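You operate a simulated robot arm through the tools that you are given. There is no shell and no other tool.

You run a simulated robot arm. Do the job below in one go: nothing can be reset, and whatever is moved stays where it is left.

## Task
Switch off the grey analyser, shut its valve, clip both hose ends and shut the lower drawer.
Fine: one hose end in each yellow clip; the cream analyser stays on and will read CHECK HOSE; the rest stays.

It is judged by the outcome, as a careful person would: the job done as asked, and still so three seconds after it is handed in. It fails if anything else is knocked over, pushed out of place, dropped, spilled or broken.

## Robot
A 7-joint arm with a two-finger parallel gripper, fixed in place. Base frame: the origin is at the foot of the arm, x ahead of it, y to its left, z up. Readings come in m, degrees, newtons and seconds.
With the tool pointing down near the work surface it reaches from about 0.1 to 0.84 m from the base axis. Its first joint turns from -166.0 to 166.0 degrees. Payload 3.43 kg.
The tool frame sits at the grasp point between the pads (the TCP): z along the fingers, y along the line on which they close. The tips reach 0.03 m beyond it. The gripper opens to 0.094 m. The fingers are 0.028 m wide and 0.01 m thick; the gripper's body (0.05 by 0.096 m) begins 0.055 m behind the TCP.
Orientation is that of the tool frame in the base frame, as [roll, pitch, yaw] about the fixed x, y, z axes, in that order (R = Rz(yaw) Ry(pitch) Rx(roll)). With the fingers straight down and closing along the base's y, the tool's x points along the base's -x, its y along +y and its z along -z.

## Interface
- The arm moves only by the tool arm_command. Its arguments are lists of equal length, an entry for each row: "xyz": the shift along the tool's x, y, z in mm, a list of three; "delta_rot": the turn, a rotation vector about the tool's x, y, z in degrees, a list of three. In form: {"xyz": [[tx, ty, tz], ...], "delta_rot": [[ax, ay, az], ...]}. A call has 1 to 20 rows; each row is the pose to reach, as a shift and turn from the pose commanded when the call began, along the tool's axes at that moment. "jaw" is the opening in per cent of the stroke, from 0 (shut) to 100 (fully open), set as the call begins (left out, the last holds). Each row takes 0.2 s and may step no farther than 0.05 m and 8.6 degrees from the row before; otherwise, or with a gripper value out of range, the whole call is refused. A pose out of reach is approached as far as the arm can. The call stops where the force on the tool passes 90 N (or 10 N more than at its start, if that is more) or the arm is blocked; 0.2 s more then pass. The fingers move at their own pace (about 0.045 m/s each) and stop on an object; they squeeze with about 29 N. The grip force told is the motor's: it shows also when the fingers shut on nothing. Time passes only in rows, and 0.2 s behind the last, so rows that repeat a pose let the fingers close. It gives the time, the measured TCP pose, the force on the tool (base axes), the opening and the grip force at its end, in the units of the frame above (readings bear some noise), with the torque about the TCP (base axes, N m) and any sound that the robot's microphone picked up.
- Cameras (640 x 400 px; columns grow to the right, rows downward): "scene" is fixed at [0.0461, -0.4995, 1.3383]; the picture's right is [0.86, -0.51, 0.00], its down [-0.18, -0.31, -0.93] and it looks along [0.48, 0.80, -0.36] (base axes); focal length 332 px, centre (320, 200). "wrist" rides on the gripper at [0.076, 0.014, -0.103] in the tool frame; the picture's right is [-0.18, 0.98, 0.00], its down [-0.75, -0.14, -0.64] and it looks along [-0.63, -0.12, 0.77] (tool axes); focal length 243 px, centre (320, 200). There is no depth. A picture from a camera that has moved, and an enlarged one, comes with that camera's place and axes in the base frame and with its lens. The place of the scene camera against the robot may be out by one fixed shift of up to 0.018 m in any direction.
- capture(camera): a new picture of that camera. It takes no simulated time.
- raise_lower(by): slides the trunk up (or, below 0, down) by that many m; the arm rides with it, the base frame stays. It gives what a move gives, with no picture.
- zoom(camera, box): a new picture of the part [left, top, right, bottom] of that camera's present view, enlarged. It takes no simulated time.
- hand_in(): hands the job in; it is judged then, once.

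Places have to be worked out from the pictures, the camera data and where the tool is seen. Open the gripper and draw the arm clear of the work before you hand the job in, unless the task says otherwise.

The tools are called as a command line: name --argument value ..., lists and objects as JSON in quotes. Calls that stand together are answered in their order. arm_command: Moves the arm, as the interface text tells. Its arguments: {"type":"object","properties":{"xyz":{"type":"array","items":{"type":"array","items":{"type":"number"}}},"delta_rot":{"type":"array","items":{"type":"array","items":{"type":"number"}}},"jaw":{"type":"number"}},"required":["xyz","delta_rot"]} The other tools are called the same way: raise_lower (by) slides the trunk up or down; capture (camera) takes a picture; zoom (camera, box) takes an enlarged picture of a part of a camera's view; hand_in () hands the job in.

At the start:

```text
clock: 0.0
eef_pos: [0.3198, 0.6193, 1.3369]
tool_rot: [-178.3, 1.0, -179.8]
wrist_force: [0.1, -0.1, 0.0]
torque: [0.01, 0.02, 0.01]
width: 0.0943
grasp_force: 0.2
trunk travel left (down, up): [-0.375, 0.115]
```

scene: 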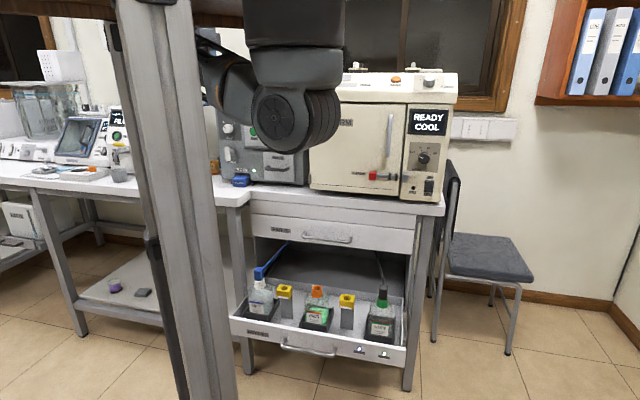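
wrist: 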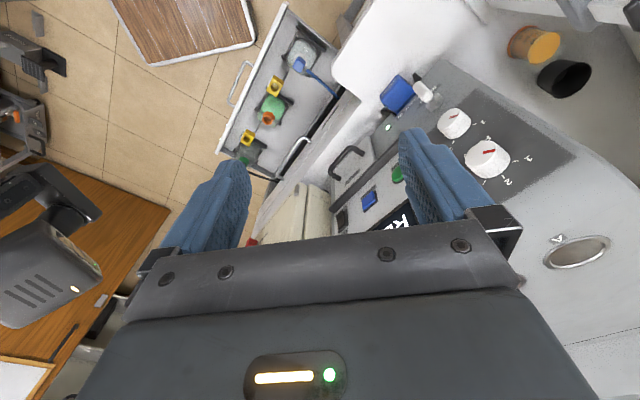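

I begin by looking closely at the scene: the cream analyser with READY COOL, a grey analyser behind the arm, and an open lower drawer with bottles, hoses and yellow clips.

zoom --camera "scene" --box '[220, 230, 420, 370]'

zoom --camera "scene" --box '[200, 60, 460, 220]'

zoom --camera "wrist" --box '[200, 0, 400, 200]'

zoom --camera "wrist" --box '[320, 40, 640, 300]'

```text
2.86 times, centred on (320, 300) of scene
camera zoom: at [0.0461, -0.4995, 1.3383], right [0.86, -0.51, 0.0], down [-0.18, -0.31, -0.93], along [0.48, 0.8, -0.36], focal length 948 px, centre (320, -86)
```

zoom: 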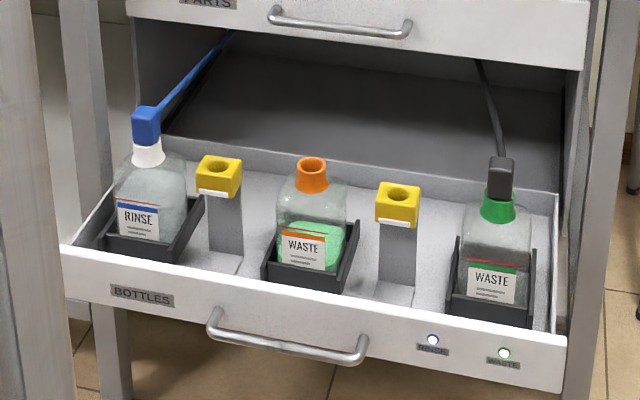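

```text
2.46 times, centred on (330, 140) of scene
camera zoom: at [0.0461, -0.4995, 1.3383], right [0.86, -0.51, 0.0], down [-0.18, -0.31, -0.93], along [0.48, 0.8, -0.36], focal length 817 px, centre (295, 348)
```

zoom: 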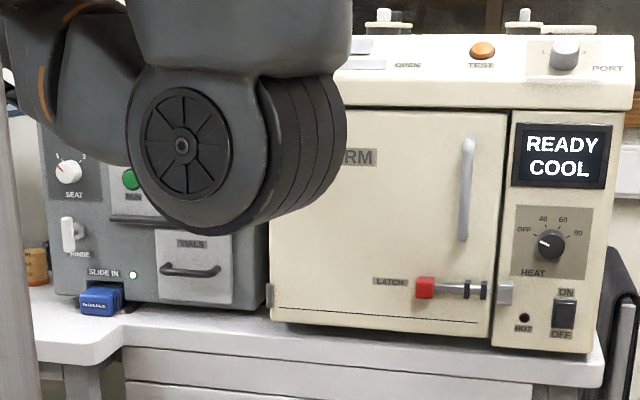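

```text
2.00 times, centred on (300, 100) of wrist
camera zoom: at [0.241, 0.6362, 1.4382], right [0.18, 0.98, -0.03], down [0.74, -0.12, 0.66], along [0.64, -0.14, -0.75], focal length 485 px, centre (360, 400)
```

zoom: 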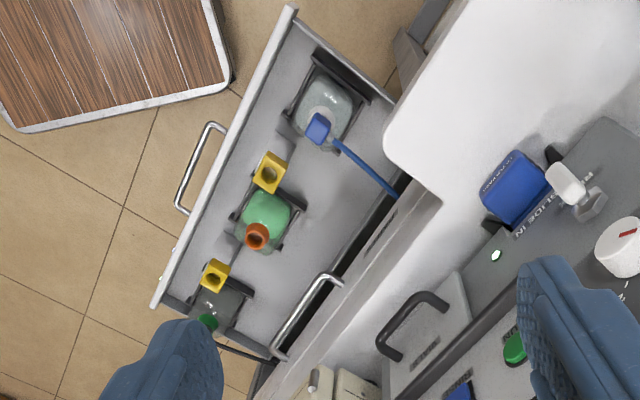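

```text
1.54 times, centred on (480, 170) of wrist
camera zoom: at [0.241, 0.6362, 1.4382], right [0.18, 0.98, -0.03], down [0.74, -0.12, 0.66], along [0.64, -0.14, -0.75], focal length 373 px, centre (74, 246)
```

zoom: 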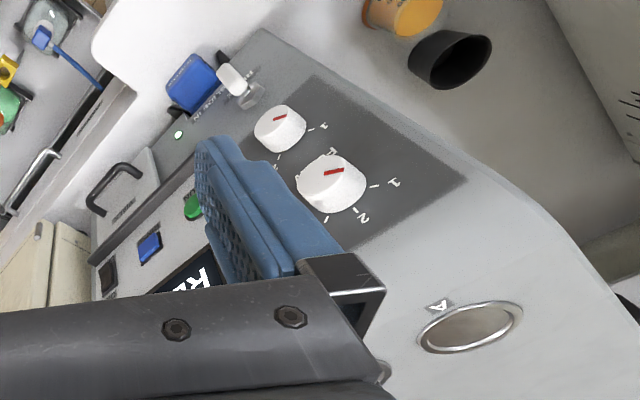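

The clips triangulate to roughly (0.45, 0.42, 0.60) and (0.61, 0.26, 0.60), so the bench front faces the base at about 45°. I look at the left part of the scene before moving the arm out of the view.

zoom --camera "scene" --box '[0, 60, 200, 200]'

zoom --camera "scene" --box '[200, 90, 320, 200]'

zoom --camera "scene" --box '[400, 60, 640, 210]'

zoom --camera "wrist" --box '[0, 0, 200, 200]'

```text
2.86 times, centred on (100, 130) of scene
camera zoom: at [0.0461, -0.4995, 1.3383], right [0.86, -0.51, 0.0], down [-0.18, -0.31, -0.93], along [0.48, 0.8, -0.36], focal length 948 px, centre (949, 400)
```

zoom: 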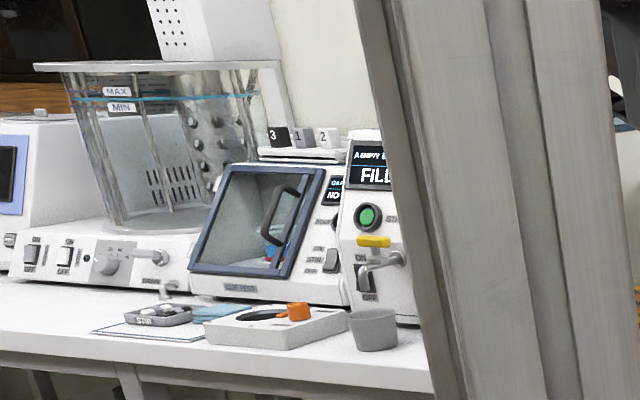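

```text
3.64 times, centred on (260, 145) of scene
camera zoom: at [0.0461, -0.4995, 1.3383], right [0.86, -0.51, 0.0], down [-0.18, -0.31, -0.93], along [0.48, 0.8, -0.36], focal length 1207 px, centre (538, 400)
```

zoom: 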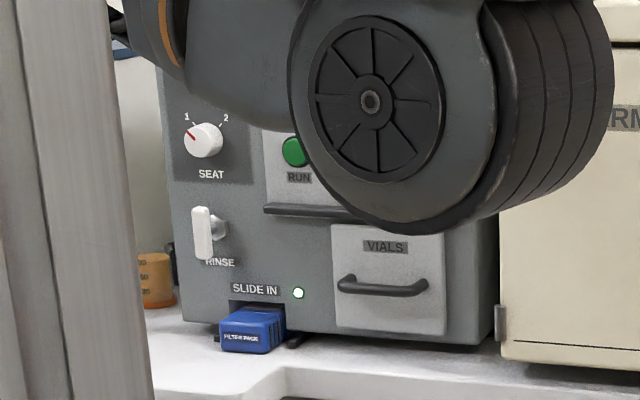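

```text
2.67 times, centred on (520, 135) of scene
camera zoom: at [0.0461, -0.4995, 1.3383], right [0.86, -0.51, 0.0], down [-0.18, -0.31, -0.93], along [0.48, 0.8, -0.36], focal length 885 px, centre (-213, 373)
```

zoom: 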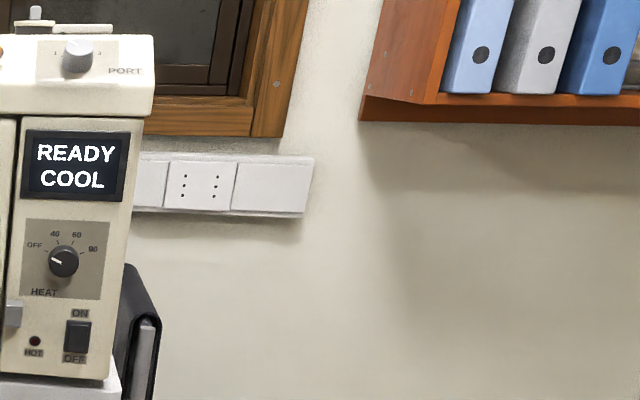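

```text
2.00 times, centred on (100, 100) of wrist
camera zoom: at [0.241, 0.6362, 1.4382], right [0.18, 0.98, -0.03], down [0.74, -0.12, 0.66], along [0.64, -0.14, -0.75], focal length 485 px, centre (760, 400)
```

zoom: 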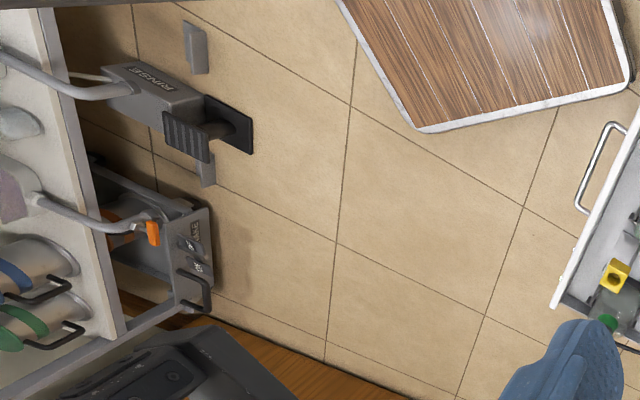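

The SEAT knob panel triangulates to about (0.40, 0.775, 1.13), i.e. 0.83 m from the base along the 45° normal. I draw the tool back toward the base while turning it to face the analysers, so both cameras get a clear view.

arm_command --xyz '[[7, -42, 0], [14, -84, 0], [21, -126, 0], [28, -168, 0], [35, -210, 0], [42, -252, 0], [48, -293, 0]]' --delta_rot '[[0, 0, -6.2], [0, 0, -12.4], [0, 0, -18.6], [0, 0, -24.8], [0, 0, -31], [0, 0, -37.2], [0, 0, -43.4]]'

```text
clock: 0.8
eef_pos: [0.3978, 0.5046, 1.3403]
tool_rot: [-178.0, 0.3, -174.4]
wrist_force: [0.6, -0.2, 0.5]
torque: [0.01, 0.08, -0.01]
width: 0.094
grasp_force: 0.1
trunk travel left (down, up): [-0.375, 0.115]
stopped in row 3: the arm was blocked; the commanded pose is now the measured one
```

The move stopped early with almost no wrist force, and the tool ended at (0.398, 0.505) rather than nearer the base. I take both pictures to see what limited it.

capture --camera "scene"

capture --camera "wrist"

```text
taken
```

scene: 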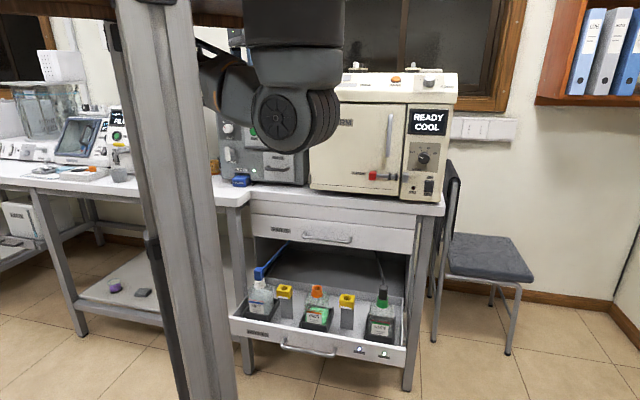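

```text
taken
camera wrist: at [0.3187, 0.5136, 1.4426], right [0.09, 1.0, -0.03], down [0.76, -0.04, 0.65], along [0.65, -0.08, -0.76], focal length 243 px, centre (320, 200)
```

wrist: 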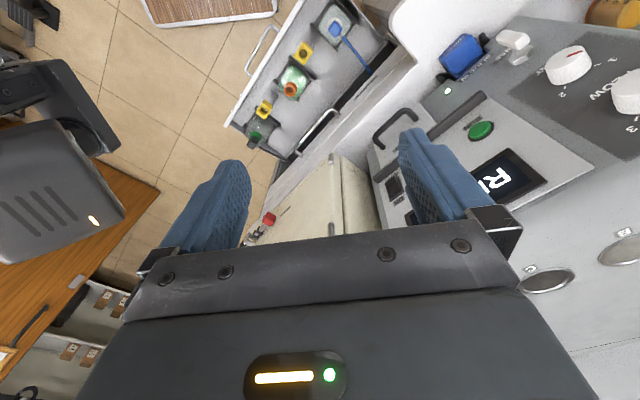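

I zoom on the arm's visible links in the scene to understand its configuration and what may have blocked it.

zoom --camera "scene" --box '[90, 0, 370, 175]'

zoom --camera "wrist" --box '[350, 0, 640, 180]'

zoom --camera "wrist" --box '[200, 0, 400, 125]'

```text
2.29 times, centred on (230, 88) of scene
camera zoom: at [0.0461, -0.4995, 1.3383], right [0.86, -0.51, 0.0], down [-0.18, -0.31, -0.93], along [0.48, 0.8, -0.36], focal length 759 px, centre (526, 457)
```

zoom: 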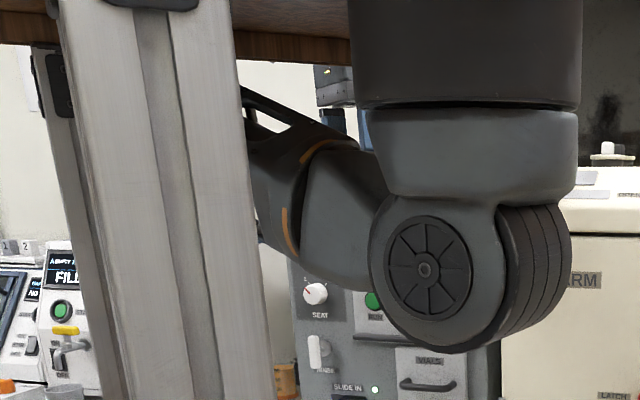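

```text
2.21 times, centred on (495, 90) of wrist
camera zoom: at [0.3187, 0.5136, 1.4426], right [0.09, 1.0, -0.03], down [0.76, -0.04, 0.65], along [0.65, -0.08, -0.76], focal length 535 px, centre (-66, 443)
```

zoom: 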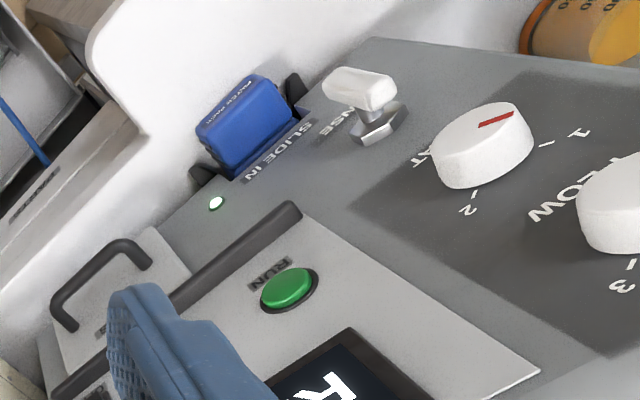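

```text
3.20 times, centred on (300, 62) of wrist
camera zoom: at [0.3187, 0.5136, 1.4426], right [0.09, 1.0, -0.03], down [0.76, -0.04, 0.65], along [0.65, -0.08, -0.76], focal length 776 px, centre (384, 640)
```

zoom: 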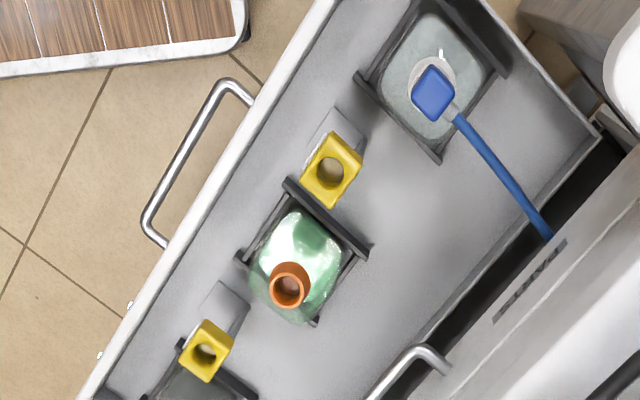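

The upper arm comes down from above with a low elbow, and the hand sits behind the forearm. I test a short retreat toward the base with no turning, to see whether the arm can follow there.

arm_command --xyz '[[16, -12, 0], [32, -24, 0], [48, -37, 0]]' --delta_rot '[[0, 0, 0], [0, 0, 0], [0, 0, 0]]'

```text
clock: 1.7
eef_pos: [0.4215, 0.4504, 1.3399]
tool_rot: [-178.1, 0.0, 177.1]
wrist_force: [0.2, 0.0, -0.9]
torque: [-0.02, 0.02, -0.01]
width: 0.0941
grasp_force: 0.0
trunk travel left (down, up): [-0.375, 0.115]
stopped in row 3: the arm was blocked; the commanded pose is now the measured one
```

The retreat was again limited (radius 0.64→0.62) with the tool yawing, which looks like a kinematic limit at this height. I try lowering the tool by 100 mm here, where it is 0.2 m in front of the analyser face.

arm_command --xyz '[[0, 0, 25], [0, 0, 50], [0, 0, 75], [0, 0, 100]]' --delta_rot '[[0, 0, 0], [0, 0, 0], [0, 0, 0], [0, 0, 0]]'

capture --camera "scene"

```text
clock: 2.7
eef_pos: [0.4213, 0.4463, 1.2422]
tool_rot: [-178.2, 0.0, 177.0]
wrist_force: [-0.2, -0.8, 0.7]
torque: [-0.02, -0.05, 0.01]
width: 0.0938
grasp_force: 0.1
trunk travel left (down, up): [-0.375, 0.115]
```

```text
taken
```

scene: 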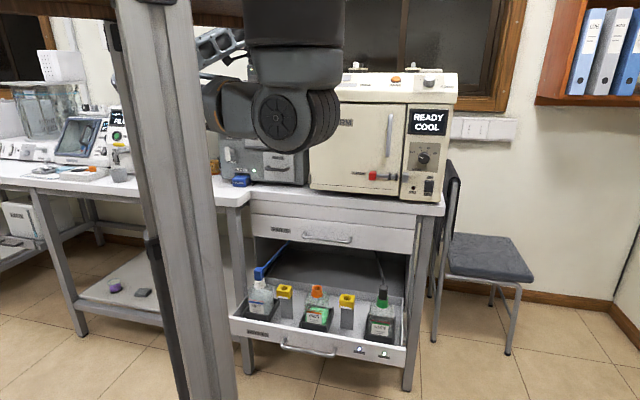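

Lowering worked cleanly. Now I try turning the tool about its vertical axis in place, toward facing the analyser (yaw about -136°).

arm_command --xyz '[[0, 0, 10], [0, 0, 20], [0, 0, 30], [0, 0, 40], [0, 0, 40], [0, 0, 40]]' --delta_rot '[[0, 0, -7.8], [0, 0, -15.6], [0, 0, -23.4], [0, 0, -31.2], [0, 0, -39], [0, 0, -46.5]]'

capture --camera "wrist"

capture --camera "scene"

```text
clock: 4.1
eef_pos: [0.4233, 0.4442, 1.2016]
tool_rot: [-178.5, -1.4, -136.5]
wrist_force: [0.2, -0.2, 0.3]
torque: [0.04, 0.0, -0.01]
width: 0.0939
grasp_force: 0.0
trunk travel left (down, up): [-0.375, 0.115]
```

```text
taken
camera wrist: at [0.3579, 0.4052, 1.3058], right [-0.54, 0.84, -0.03], down [0.64, 0.44, 0.63], along [0.54, 0.32, -0.78], focal length 243 px, centre (320, 200)
```

wrist: 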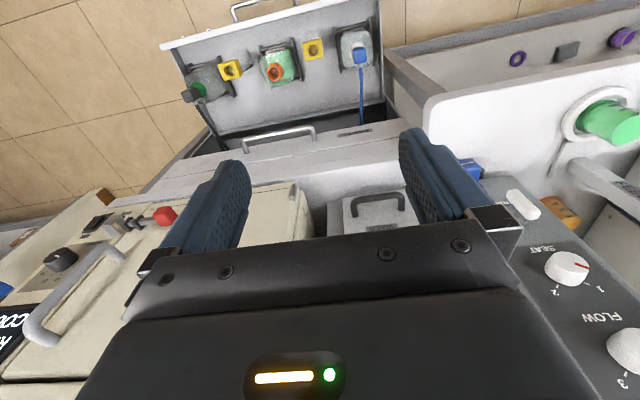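

```text
taken
```

scene: 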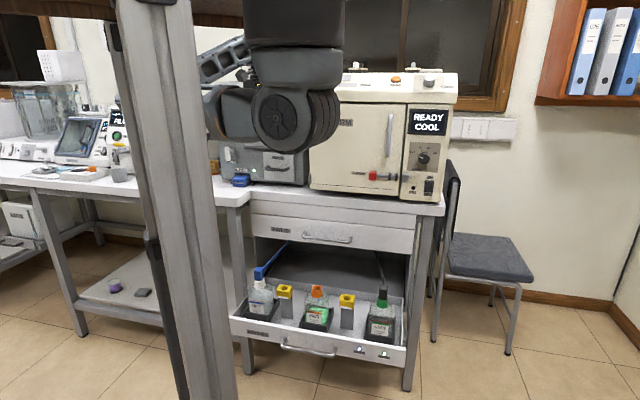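

The turn worked and the tool now faces the bench squarely; I can read SEAT and FLOW knobs and the white RINSE lever on the grey analyser. I tilt the tool up toward horizontal and shift left and back to view the whole grey panel.

arm_command --xyz '[[16, 28, 0], [33, 56, 0], [50, 84, 0], [66, 112, 0], [83, 140, 0], [100, 168, 0]]' --delta_rot '[[0, -8.3, 0], [0, -16.6, 0], [0, -24.9, 0], [0, -33.2, 0], [0, -41.5, 0], [0, -49.8, 0]]'

capture --camera "wrist"

capture --camera "scene"

```text
clock: 4.8
eef_pos: [0.4291, 0.4493, 1.2047]
tool_rot: [-179.6, 16.9, -146.1]
wrist_force: [-0.2, -0.4, 0.0]
torque: [-0.03, 0.01, 0.02]
width: 0.0939
grasp_force: 0.0
trunk travel left (down, up): [-0.375, 0.115]
stopped in row 3: the arm was blocked; the commanded pose is now the measured one
```

```text
taken
camera wrist: at [0.3365, 0.4049, 1.2818], right [-0.4, 0.92, 0.05], down [0.52, 0.18, 0.83], along [0.75, 0.36, -0.55], focal length 243 px, centre (320, 200)
```

wrist: 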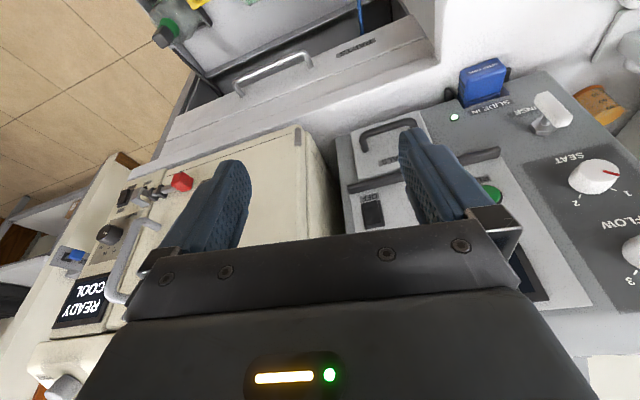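

```text
taken
```

scene: 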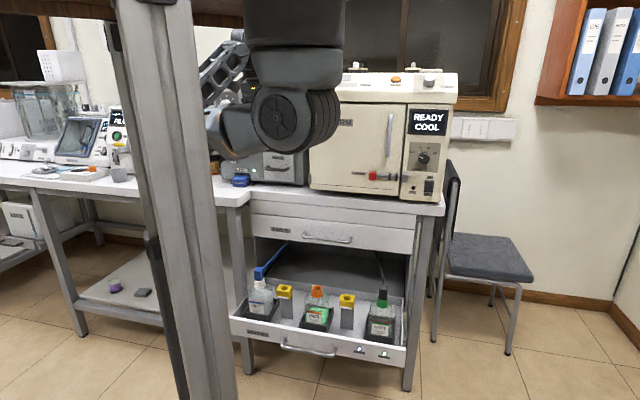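

The arm follows rotations and outward moves but balks at moves toward the base. I can already see a rocker marked OFF on the grey front, left of the RUN button. I next try a sideways shift toward the grey analyser with the yaw restored, keeping the distance to the panel.

arm_command --xyz '[[5, 33, -2], [10, 66, -4], [16, 99, -6]]' --delta_rot '[[-0.9, 0, -3.1], [-1.9, 0, -6.1], [-2.8, 0, -9.2]]'

capture --camera "wrist"

capture --camera "scene"

```text
clock: 5.8
eef_pos: [0.4027, 0.5175, 1.2044]
tool_rot: [-179.6, 16.8, -140.9]
wrist_force: [-0.6, -0.4, 0.7]
torque: [-0.02, 0.0, -0.03]
width: 0.0938
grasp_force: 0.1
trunk travel left (down, up): [-0.375, 0.115]
stopped in row 3: the arm was blocked; the commanded pose is now the measured one
```

```text
taken
camera wrist: at [0.3127, 0.4639, 1.2815], right [-0.48, 0.88, 0.05], down [0.5, 0.23, 0.83], along [0.72, 0.42, -0.55], focal length 243 px, centre (320, 200)
```

wrist: 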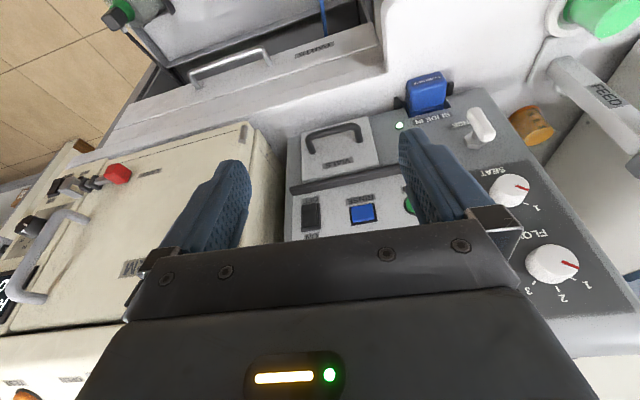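

```text
taken
```

scene: 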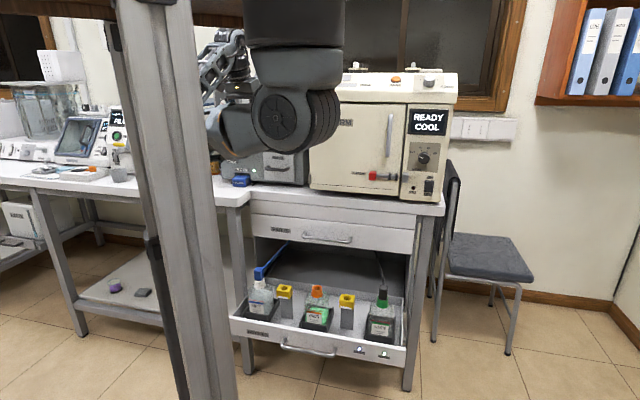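

Again only moves toward −x fail, and the elbow never shifts, so something near the arm may be in its way. I spin the tool about the vertical in place so the wrist camera can look back along the arm and at the post.

arm_command --xyz '[[0, 0, 0], [0, 0, 0], [0, 0, 0], [0, 0, 0], [0, 0, 0], [0, 0, 0], [0, 0, 0], [0, 0, 0], [0, 0, 0], [0, 0, 0]]' --delta_rot '[[2.3, 0, 7.66], [4.6, 0, 15.3], [6.9, 0, 23], [9.2, 0, 30.6], [11.5, 0, 38.3], [13.9, 0, 46], [16.2, 0, 53.6], [18.5, 0, 61.3], [20.8, 0, 68.9], [23.1, 0, 76.6]]'

capture --camera "wrist"

capture --camera "scene"

```text
clock: 8.0
eef_pos: [0.4019, 0.5163, 1.2048]
tool_rot: [-179.9, 17.3, 138.9]
wrist_force: [0.5, -0.3, -0.3]
torque: [-0.01, 0.0, 0.0]
width: 0.0938
grasp_force: 0.1
trunk travel left (down, up): [-0.375, 0.115]
```

```text
taken
camera wrist: at [0.3332, 0.5957, 1.281], right [0.78, 0.62, 0.05], down [0.31, -0.45, 0.84], along [0.55, -0.64, -0.55], focal length 243 px, centre (320, 200)
```

wrist: 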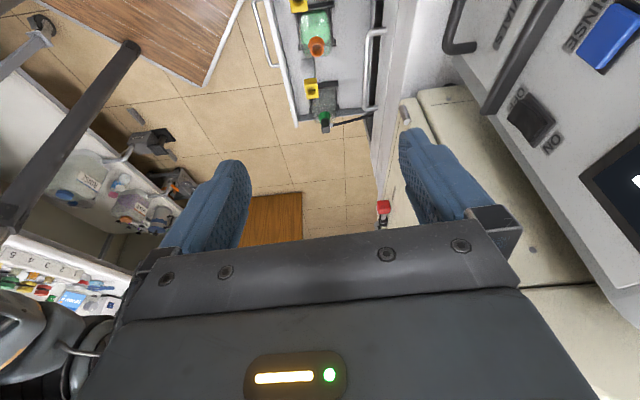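

```text
taken
```

scene: 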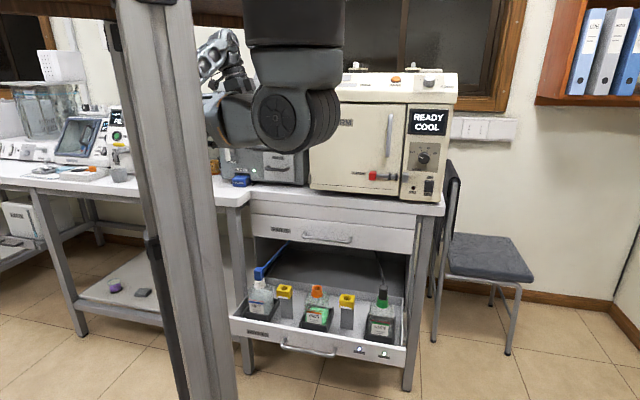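

The spin works, and I can read the grey rocker: ON above, OFF below. I keep spinning to look further back toward the arm and post.

arm_command --xyz '[[0, 0, 0], [0, 0, 0], [0, 0, 0], [0, 0, 0], [0, 0, 0], [0, 0, 0], [0, 0, 0], [0, 0, 0]]' --delta_rot '[[2.35, 0, 7.64], [4.7, 0, 15.3], [7.1, 0, 22.9], [9.4, 0, 30.6], [11.8, 0, 38.2], [14.1, 0, 45.8], [16.5, 0, 53.5], [18.8, 0, 61.1]]'

capture --camera "wrist"

```text
clock: 9.8
eef_pos: [0.4002, 0.5172, 1.2047]
tool_rot: [-180.0, 17.2, 74.9]
wrist_force: [0.4, 0.2, 0.6]
torque: [0.01, -0.03, -0.02]
width: 0.0942
grasp_force: 0.0
trunk travel left (down, up): [-0.375, 0.115]
```

```text
taken
camera wrist: at [0.4412, 0.6137, 1.2805], right [0.9, -0.43, 0.05], down [-0.27, -0.47, 0.84], along [-0.33, -0.77, -0.55], focal length 243 px, centre (320, 200)
```

wrist: 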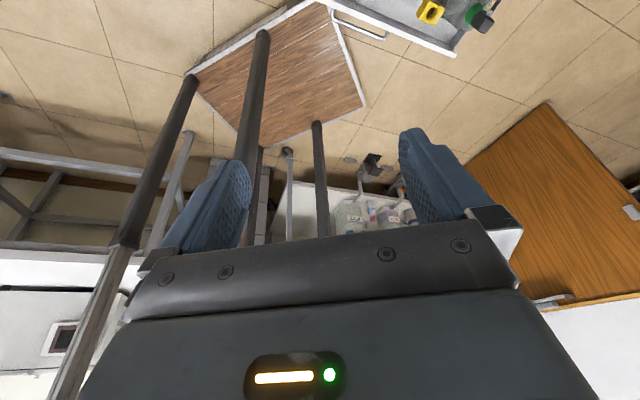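

The view shows the robot's own frame: a wooden platform with four posts, roughly at (0.08, ±0.25) and (−0.33, ±0.25), so the forearm is probably meeting the left front post when I retreat. I lower the trunk by 50 mm to learn which parts ride with it.

raise_lower --by -0.05

capture --camera "scene"

capture --camera "wrist"

```text
clock: 10.7
eef_pos: [0.401, 0.5179, 1.154]
tool_rot: [180.0, 17.1, 75.1]
wrist_force: [0.6, 0.0, -0.3]
torque: [0.0, -0.02, -0.01]
width: 0.0939
grasp_force: 0.0
trunk travel left (down, up): [-0.325, 0.165]
```

```text
taken
```

scene: 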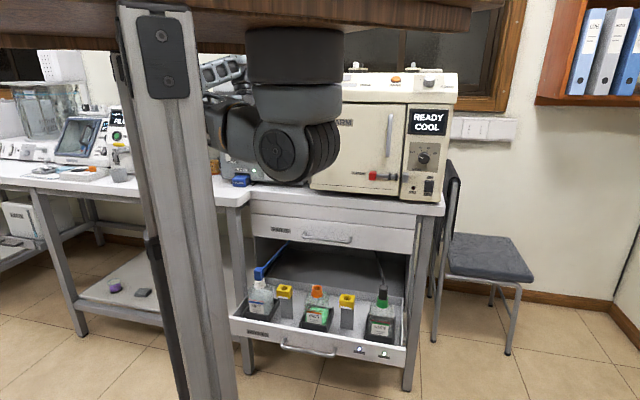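

```text
taken
camera wrist: at [0.4412, 0.6137, 1.2308], right [0.9, -0.42, 0.05], down [-0.27, -0.48, 0.84], along [-0.33, -0.77, -0.55], focal length 243 px, centre (320, 200)
```

wrist: 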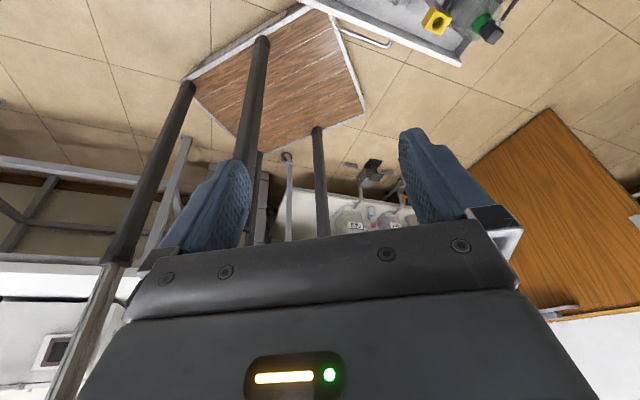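

Now it is clear: the arm hangs from a wooden plate that rides with the trunk (plate underside about 1.395 now), and raised wrist links were hitting that plate's edge. I raise the trunk fully so that I can work well below the plate.

raise_lower --by 0.16

arm_command --xyz '[[0, 0, 0], [0, 0, 0], [0, 0, 0], [0, 0, 0], [0, 0, 0], [0, 0, 0], [0, 0, 0], [0, 0, 0], [0, 0, 0], [0, 0, 0], [0, 0, 0], [0, 0, 0], [0, 0, 0], [0, 0, 0], [0, 0, 0], [0, 0, 0], [0, 0, 0], [0, 0, 0], [0, 0, 0]]' --delta_rot '[[-2.35, 0, -7.64], [-4.7, 0, -15.3], [-7.1, 0, -22.9], [-9.4, 0, -30.6], [-11.8, 0, -38.2], [-14.1, 0, -45.8], [-16.5, 0, -53.5], [-18.8, 0, -61.1], [-21.2, 0, -68.7], [-23.6, 0, -76.3], [-25.9, 0, -83.9], [-28.3, 0, -91.5], [-30.6, 0, -99.1], [-33, 0, -106.7], [-35.3, 0, -114.3], [-37.7, 0, -121.9], [-40, 0, -129.5], [-42.4, 0, -137.1], [-43.8, 0, -141.6]]'

capture --camera "scene"

```text
clock: 12.5
eef_pos: [0.4005, 0.5169, 1.315]
tool_rot: [179.9, 17.1, 75.1]
wrist_force: [-0.3, 0.8, -0.3]
torque: [-0.01, 0.01, 0.01]
width: 0.094
grasp_force: 0.0
trunk travel left (down, up): [-0.485, 0.005]
```

```text
clock: 16.5
eef_pos: [0.4016, 0.5179, 1.3134]
tool_rot: [-179.9, 17.2, -136.7]
wrist_force: [-0.1, 0.2, -0.4]
torque: [0.0, -0.01, 0.0]
width: 0.0943
grasp_force: 0.1
trunk travel left (down, up): [-0.485, 0.005]
```

```text
taken
```

scene: 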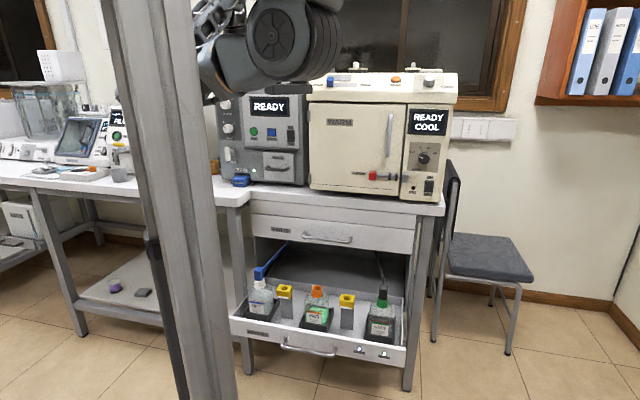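

Now the scene view is much clearer: the grey analyser reads READY. I zoom on its panel to read every control.

zoom --camera "scene" --box '[205, 80, 325, 200]'

zoom --camera "scene" --box '[215, 85, 275, 140]'

zoom --camera "scene" --box '[255, 115, 315, 185]'

capture --camera "wrist"

```text
3.33 times, centred on (265, 140) of scene
camera zoom: at [0.0461, -0.4995, 1.3383], right [0.86, -0.51, 0.0], down [-0.18, -0.31, -0.93], along [0.48, 0.8, -0.36], focal length 1107 px, centre (503, 400)
```

zoom: 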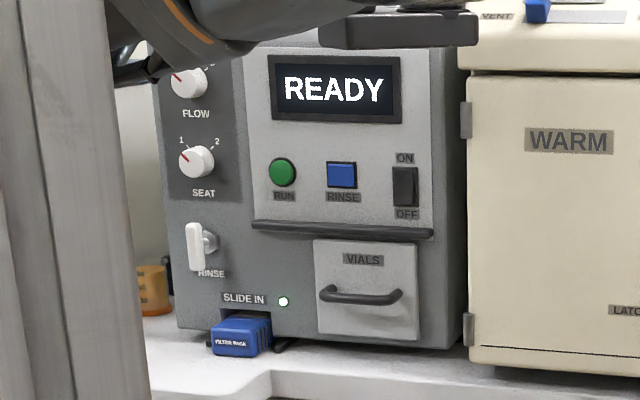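

```text
7.27 times, centred on (245, 112) of scene
camera zoom: at [0.0461, -0.4995, 1.3383], right [0.86, -0.51, 0.0], down [-0.18, -0.31, -0.93], along [0.48, 0.8, -0.36], focal length 2414 px, centre (866, 836)
```

zoom: 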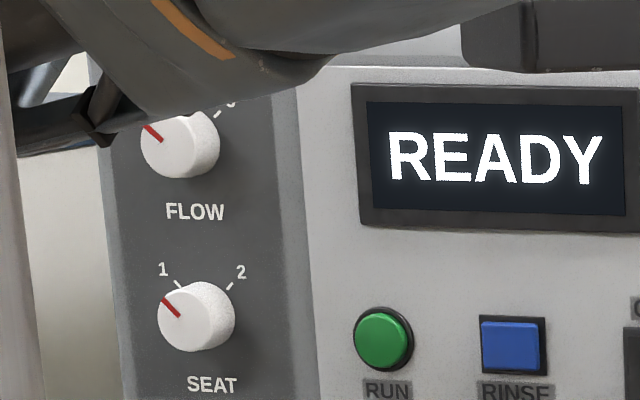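

```text
5.71 times, centred on (285, 150) of scene
camera zoom: at [0.0461, -0.4995, 1.3383], right [0.86, -0.51, 0.0], down [-0.18, -0.31, -0.93], along [0.48, 0.8, -0.36], focal length 1897 px, centre (520, 486)
```

zoom: 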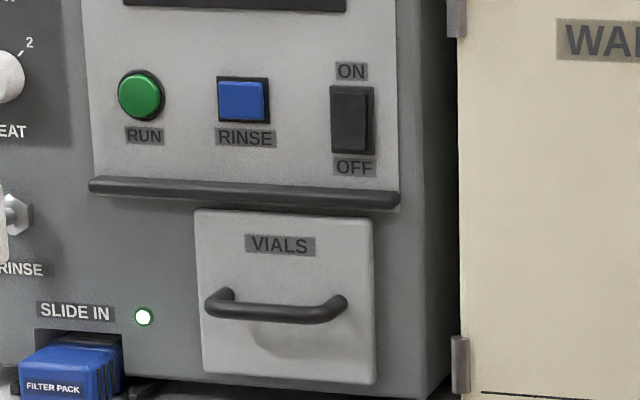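

```text
taken
camera wrist: at [0.3171, 0.4574, 1.3896], right [-0.55, 0.84, 0.05], down [0.48, 0.26, 0.84], along [0.69, 0.48, -0.55], focal length 243 px, centre (320, 200)
```

wrist: 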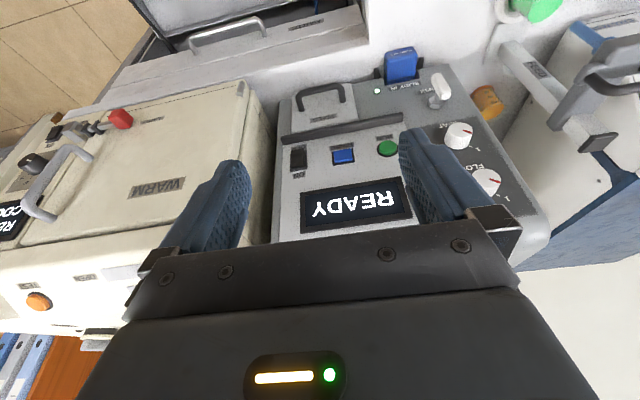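

The controls are clear: black ON/OFF rocker right of the blue RINSE button, and a white quarter-turn RINSE tap on a metal stem lower left, next to the blue filter pack. I zoom on the tap to learn its handle position and markings.

zoom --camera "wrist" --box '[370, 30, 530, 130]'

zoom --camera "wrist" --box '[270, 70, 430, 190]'

zoom --camera "scene" --box '[215, 135, 275, 195]'

zoom --camera "scene" --box '[20, 60, 140, 190]'

```text
4.00 times, centred on (450, 80) of wrist
camera zoom: at [0.3171, 0.4574, 1.3896], right [-0.55, 0.84, 0.05], down [0.48, 0.26, 0.84], along [0.69, 0.48, -0.55], focal length 970 px, centre (-200, 680)
```

zoom: 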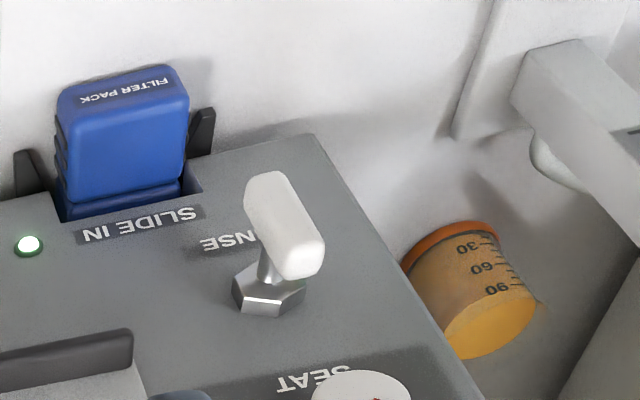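

```text
3.33 times, centred on (350, 130) of wrist
camera zoom: at [0.3171, 0.4574, 1.3896], right [-0.55, 0.84, 0.05], down [0.48, 0.26, 0.84], along [0.69, 0.48, -0.55], focal length 809 px, centre (220, 433)
```

zoom: 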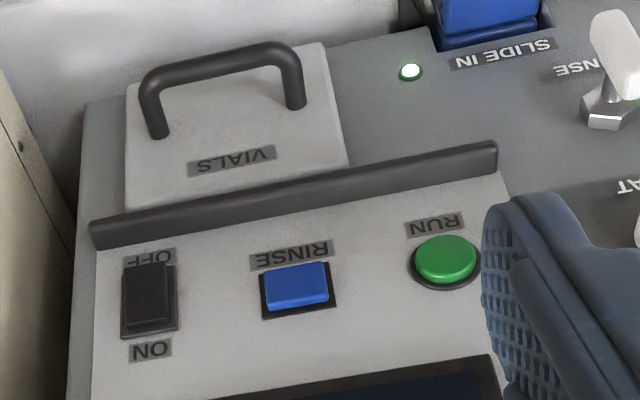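

```text
6.67 times, centred on (245, 165) of scene
camera zoom: at [0.0461, -0.4995, 1.3383], right [0.86, -0.51, 0.0], down [-0.18, -0.31, -0.93], along [0.48, 0.8, -0.36], focal length 2213 px, centre (820, 433)
```

zoom: 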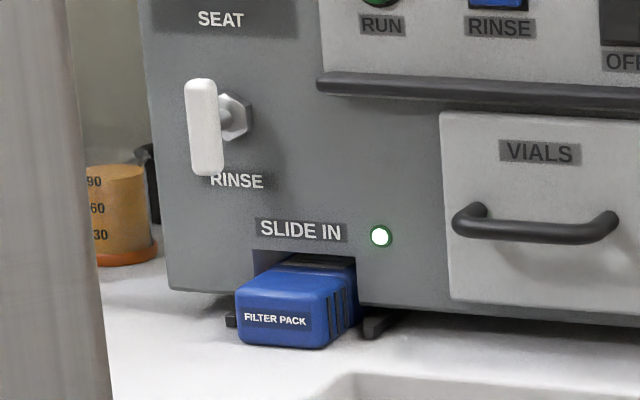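

```text
3.08 times, centred on (80, 125) of scene
camera zoom: at [0.0461, -0.4995, 1.3383], right [0.86, -0.51, 0.0], down [-0.18, -0.31, -0.93], along [0.48, 0.8, -0.36], focal length 1022 px, centre (1058, 431)
```

zoom: 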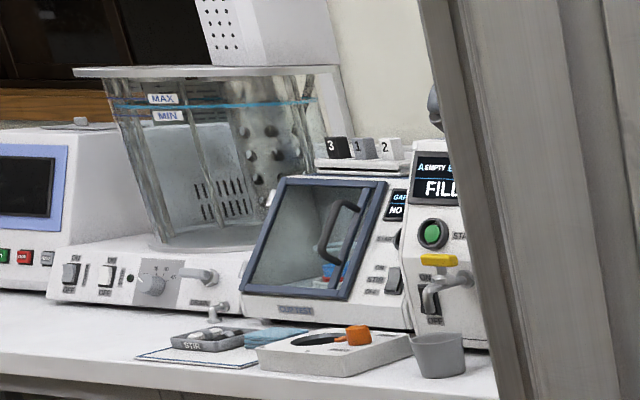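

The tap handle is upright (in line, i.e. open) and the rocker sits at about (0.585, 0.605, 1.11) with OFF at the bottom; the panel plane runs at 45°. I lower the tool in front of the panel and tilt it toward horizontal, staying about 0.2 m away from it.

arm_command --xyz '[[17, -14, 28], [34, -28, 57], [51, -42, 85], [68, -56, 113], [86, -70, 142], [103, -84, 170]]' --delta_rot '[[-0.1, -7.1, -0.3], [-0.2, -14.2, -0.5], [-0.3, -21.3, -0.8], [-0.4, -28.4, -1.1], [-0.5, -35.6, -1.4], [-0.5, -42.8, -1.6]]'

capture --camera "scene"

capture --camera "wrist"

```text
clock: 17.2
eef_pos: [0.4237, 0.496, 1.3218]
tool_rot: [162.7, 35.0, -148.8]
wrist_force: [0.6, 1.4, 0.4]
torque: [-0.03, -0.02, -0.03]
width: 0.094
grasp_force: 0.1
trunk travel left (down, up): [-0.485, 0.005]
stopped in row 3: the arm was blocked; the commanded pose is now the measured one
```

```text
taken
```

scene: 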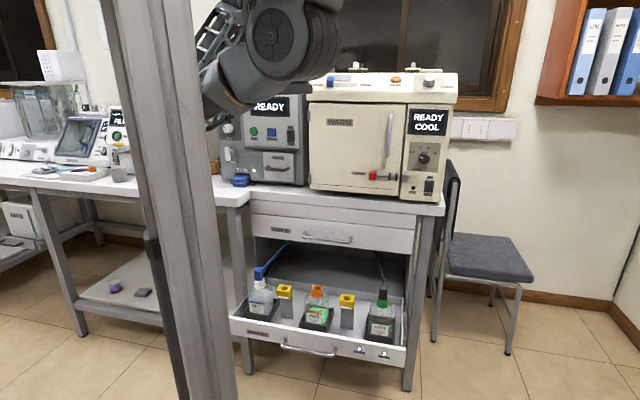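

```text
taken
camera wrist: at [0.3283, 0.4184, 1.3627], right [-0.5, 0.8, 0.34], down [0.42, -0.13, 0.9], along [0.76, 0.59, -0.27], focal length 243 px, centre (320, 200)
```

wrist: 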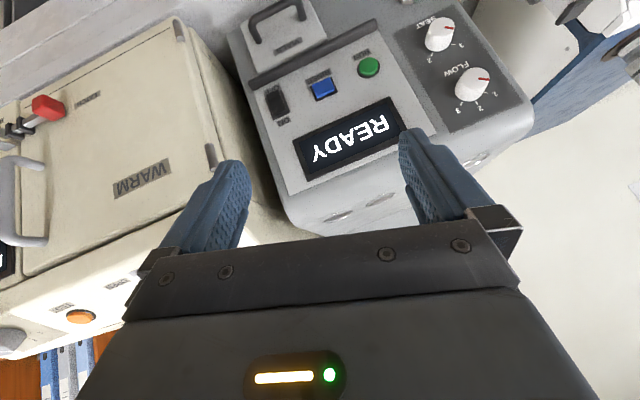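

The downward part was refused again although retreat was small, so I need to understand the arm's shape better. I zoom on the arm in the scene picture.

zoom --camera "scene" --box '[150, 0, 360, 135]'

```text
2.96 times, centred on (255, 68) of scene
camera zoom: at [0.0461, -0.4995, 1.3383], right [0.86, -0.51, 0.0], down [-0.18, -0.31, -0.93], along [0.48, 0.8, -0.36], focal length 984 px, centre (513, 593)
```

zoom: 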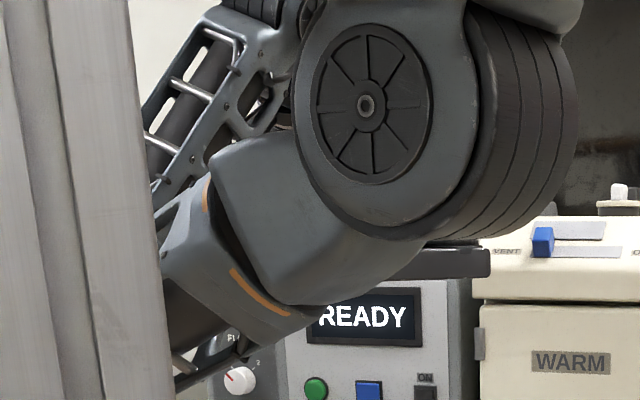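

The zoom shows the arm hanging from the plate with its shoulder near (0.26, 0, 1.385) and its elbow pushed back against the left front post. I swing the whole arm clockwise about that shoulder axis by 40°, which carries the elbow forward, away from the post.

arm_command --xyz '[[-22.7, -39.3, 4.5], [-43, -79.9, 6.7], [-60.5, -121.9, 6.5], [-75.1, -164.9, 3.8], [-86.6, -208.7, -1.4], [-94.9, -252.7, -8.9], [-100.1, -296.8, -18.8], [-102.1, -340.7, -31]]' --delta_rot '[[2.9, -1.2, 3.9], [5.7, -2.4, 7.8], [8.6, -3.6, 11.7], [11.5, -4.9, 15.6], [14.4, -6.1, 19.6], [17.2, -7.3, 23.5], [20.1, -8.5, 27.4], [23, -9.7, 31.3]]'

capture --camera "scene"

capture --camera "wrist"

```text
clock: 19.0
eef_pos: [0.622, 0.3881, 1.3157]
tool_rot: [166.5, 33.8, -169.7]
wrist_force: [-0.2, 0.3, 0.4]
torque: [0.01, 0.02, 0.01]
width: 0.0941
grasp_force: 0.1
trunk travel left (down, up): [-0.485, 0.005]
stopped in row 8: the arm was blocked; the commanded pose is now the measured one
```

```text
taken
```

scene: 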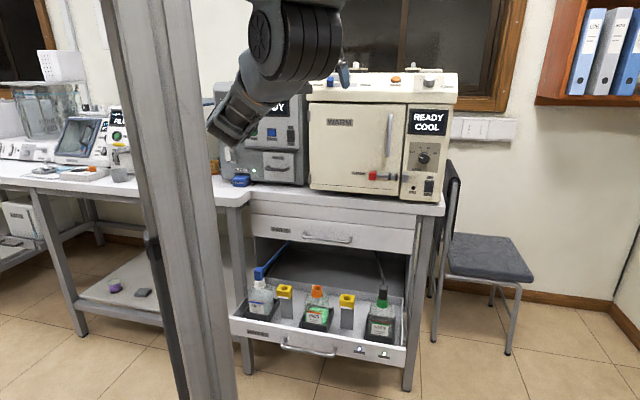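

```text
taken
camera wrist: at [0.5032, 0.3574, 1.3592], right [-0.14, 0.95, 0.29], down [0.34, -0.23, 0.91], along [0.93, 0.23, -0.29], focal length 243 px, centre (320, 200)
```

wrist: 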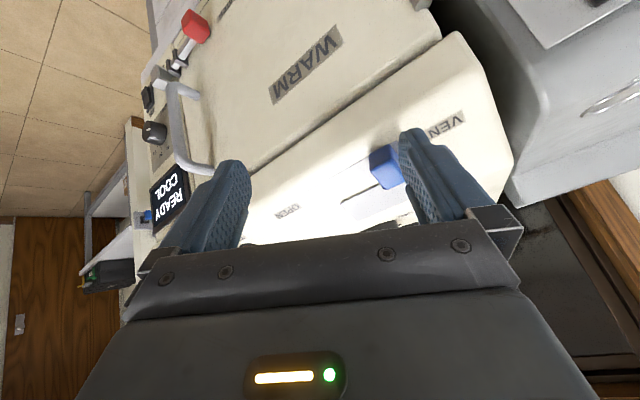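

The swing carried the elbow clear of the post (now near (0.24, 0.26, 1.2)) and left the tool at (0.62, 0.39, 1.32). I now lower 150 mm while backing off the analyser face a little.

arm_command --xyz '[[24.8, -11.1, 17.4], [49.6, -22.2, 34.8], [74.4, -33.4, 52.1], [99.2, -44.5, 69.5], [124, -55.6, 86.9], [124, -55.6, 86.9]]' --delta_rot '[[0, 0, 0], [0, 0, 0], [0, 0, 0], [0, 0, 0], [0, 0, 0], [0, 0, 0]]'

capture --camera "scene"

```text
clock: 20.4
eef_pos: [0.5798, 0.3496, 1.1586]
tool_rot: [167.7, 32.6, -168.9]
wrist_force: [-0.5, 0.6, -0.1]
torque: [-0.01, -0.02, 0.01]
width: 0.094
grasp_force: 0.1
trunk travel left (down, up): [-0.485, 0.005]
```

```text
taken
```

scene: 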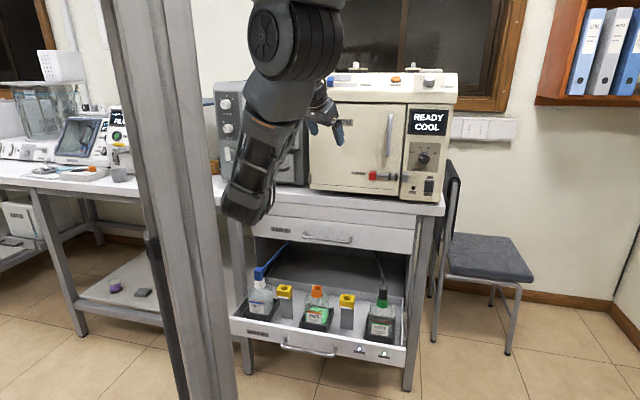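

Now the arm hangs naturally with its elbow low and clear of the posts. I move in front of the rocker (about 0.13 m away from the panel) while turning the tool to face the panel at a 60° tilt.

arm_command --xyz '[[13.9, 26.6, 2.8], [27.8, 53.2, 5.5], [41.7, 79.8, 8.3], [55.6, 106.3, 11.1], [69.5, 132.9, 13.8], [83.4, 159.5, 16.6], [83.4, 159.5, 16.6]]' --delta_rot '[[-2.1, -4, -4.4], [-4.3, -7.9, -8.7], [-6.4, -11.9, -13.1], [-8.5, -15.9, -17.5], [-10.7, -19.8, -21.8], [-12.8, -23.8, -26.2], [-12.8, -23.8, -26.2]]'

capture --camera "scene"

capture --camera "wrist"

```text
clock: 22.0
eef_pos: [0.473, 0.4874, 1.1378]
tool_rot: [179.5, 61.6, -136.2]
wrist_force: [0.1, 0.1, 0.2]
torque: [-0.01, -0.06, -0.04]
width: 0.094
grasp_force: 0.1
trunk travel left (down, up): [-0.485, 0.005]
```

```text
taken
```

scene: 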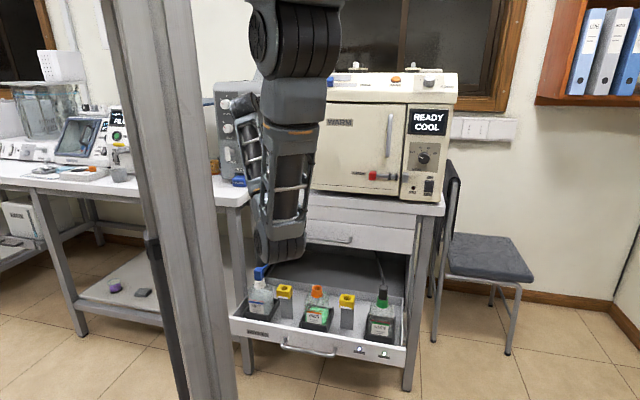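

```text
taken
camera wrist: at [0.3725, 0.4087, 1.1199], right [-0.62, 0.76, 0.17], down [-0.05, -0.25, 0.97], along [0.78, 0.6, 0.19], focal length 243 px, centre (320, 200)
```

wrist: 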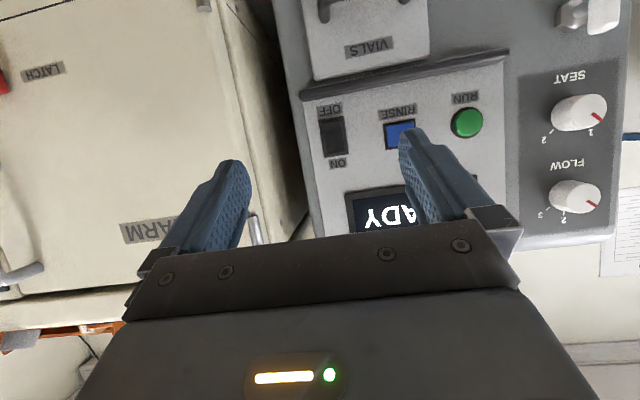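

The view is excellent: from two wrist views the rocker centre is at about (0.587, 0.6075, 1.105), its OFF half centred near z 1.094. I close the gripper and move to about 50 mm before the rocker's lower half with a 75° tilt.

arm_command --xyz '[[0.9, 1.5, 23.4], [1.8, 3, 46.9], [2.7, 4.6, 70.4], [3.6, 6.1, 93.8], [3.6, 6.1, 93.8], [3.6, 6.1, 93.8], [3.6, 6.1, 93.8]]' --delta_rot '[[-0.3, -3.3, -0.1], [-0.5, -6.7, -0.3], [-0.8, -10, -0.4], [-1.1, -13.4, -0.6], [-1.1, -13.4, -0.6], [-1.1, -13.4, -0.6], [-1.1, -13.4, -0.6]]' --jaw 0

capture --camera "wrist"

capture --camera "scene"

```text
clock: 23.6
eef_pos: [0.5261, 0.548, 1.0885]
tool_rot: [179.6, 75.0, -134.9]
wrist_force: [-0.1, 0.4, -0.5]
torque: [0.0, 0.0, 0.04]
width: 0.0001
grasp_force: 28.6
trunk travel left (down, up): [-0.485, 0.005]
```

```text
taken
camera wrist: at [0.4329, 0.4729, 1.0416], right [-0.67, 0.72, 0.18], down [-0.2, -0.4, 0.89], along [0.72, 0.56, 0.41], focal length 243 px, centre (320, 200)
```

wrist: 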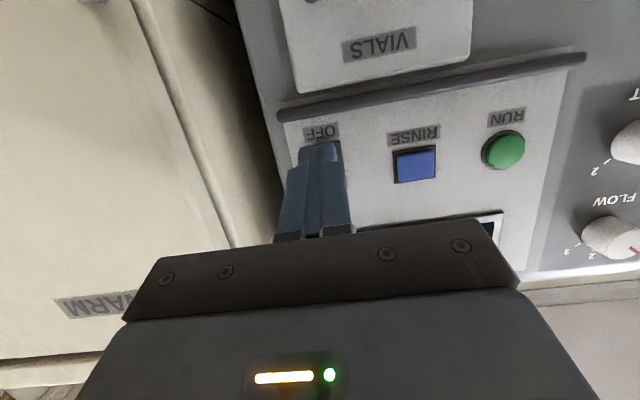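

```text
taken
```

scene: 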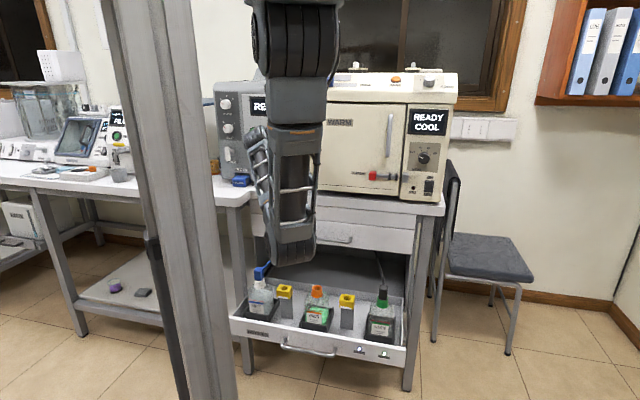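

The closed fingertips line up with the OFF half of the rocker, about 50 mm away. I advance straight at the panel with small final steps.

arm_command --xyz '[[-5.2, 0, 19.3], [-9.6, 0, 35.7], [-11.7, 0, 43.5], [-12.4, 0, 46.4], [-13.2, 0, 49.3]]' --delta_rot '[[0, 0, 0], [0, 0, 0], [0, 0, 0], [0, 0, 0], [0, 0, 0]]'

capture --camera "scene"

capture --camera "wrist"

```text
clock: 24.8
eef_pos: [0.5591, 0.5832, 1.0879]
tool_rot: [179.6, 74.9, -134.8]
wrist_force: [-28.3, -45.8, -0.6]
torque: [0.27, -0.12, -0.46]
width: 0.0001
grasp_force: 28.6
trunk travel left (down, up): [-0.485, 0.005]
```

```text
taken
```

scene: 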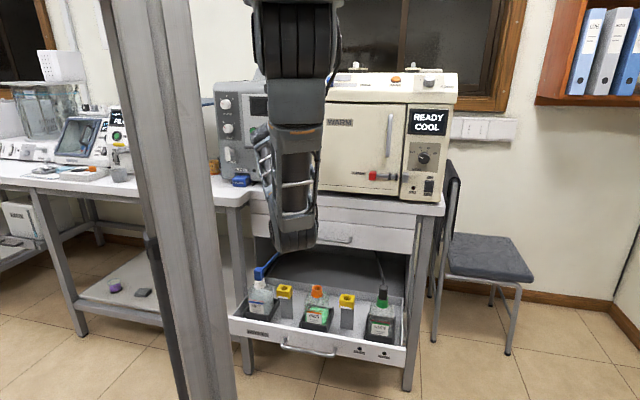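

```text
taken
camera wrist: at [0.4659, 0.5073, 1.0417], right [-0.67, 0.72, 0.18], down [-0.2, -0.4, 0.89], along [0.72, 0.56, 0.41], focal length 243 px, centre (320, 200)
```

wrist: 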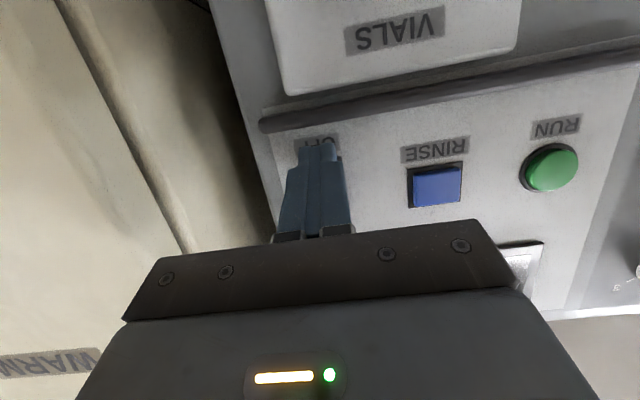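

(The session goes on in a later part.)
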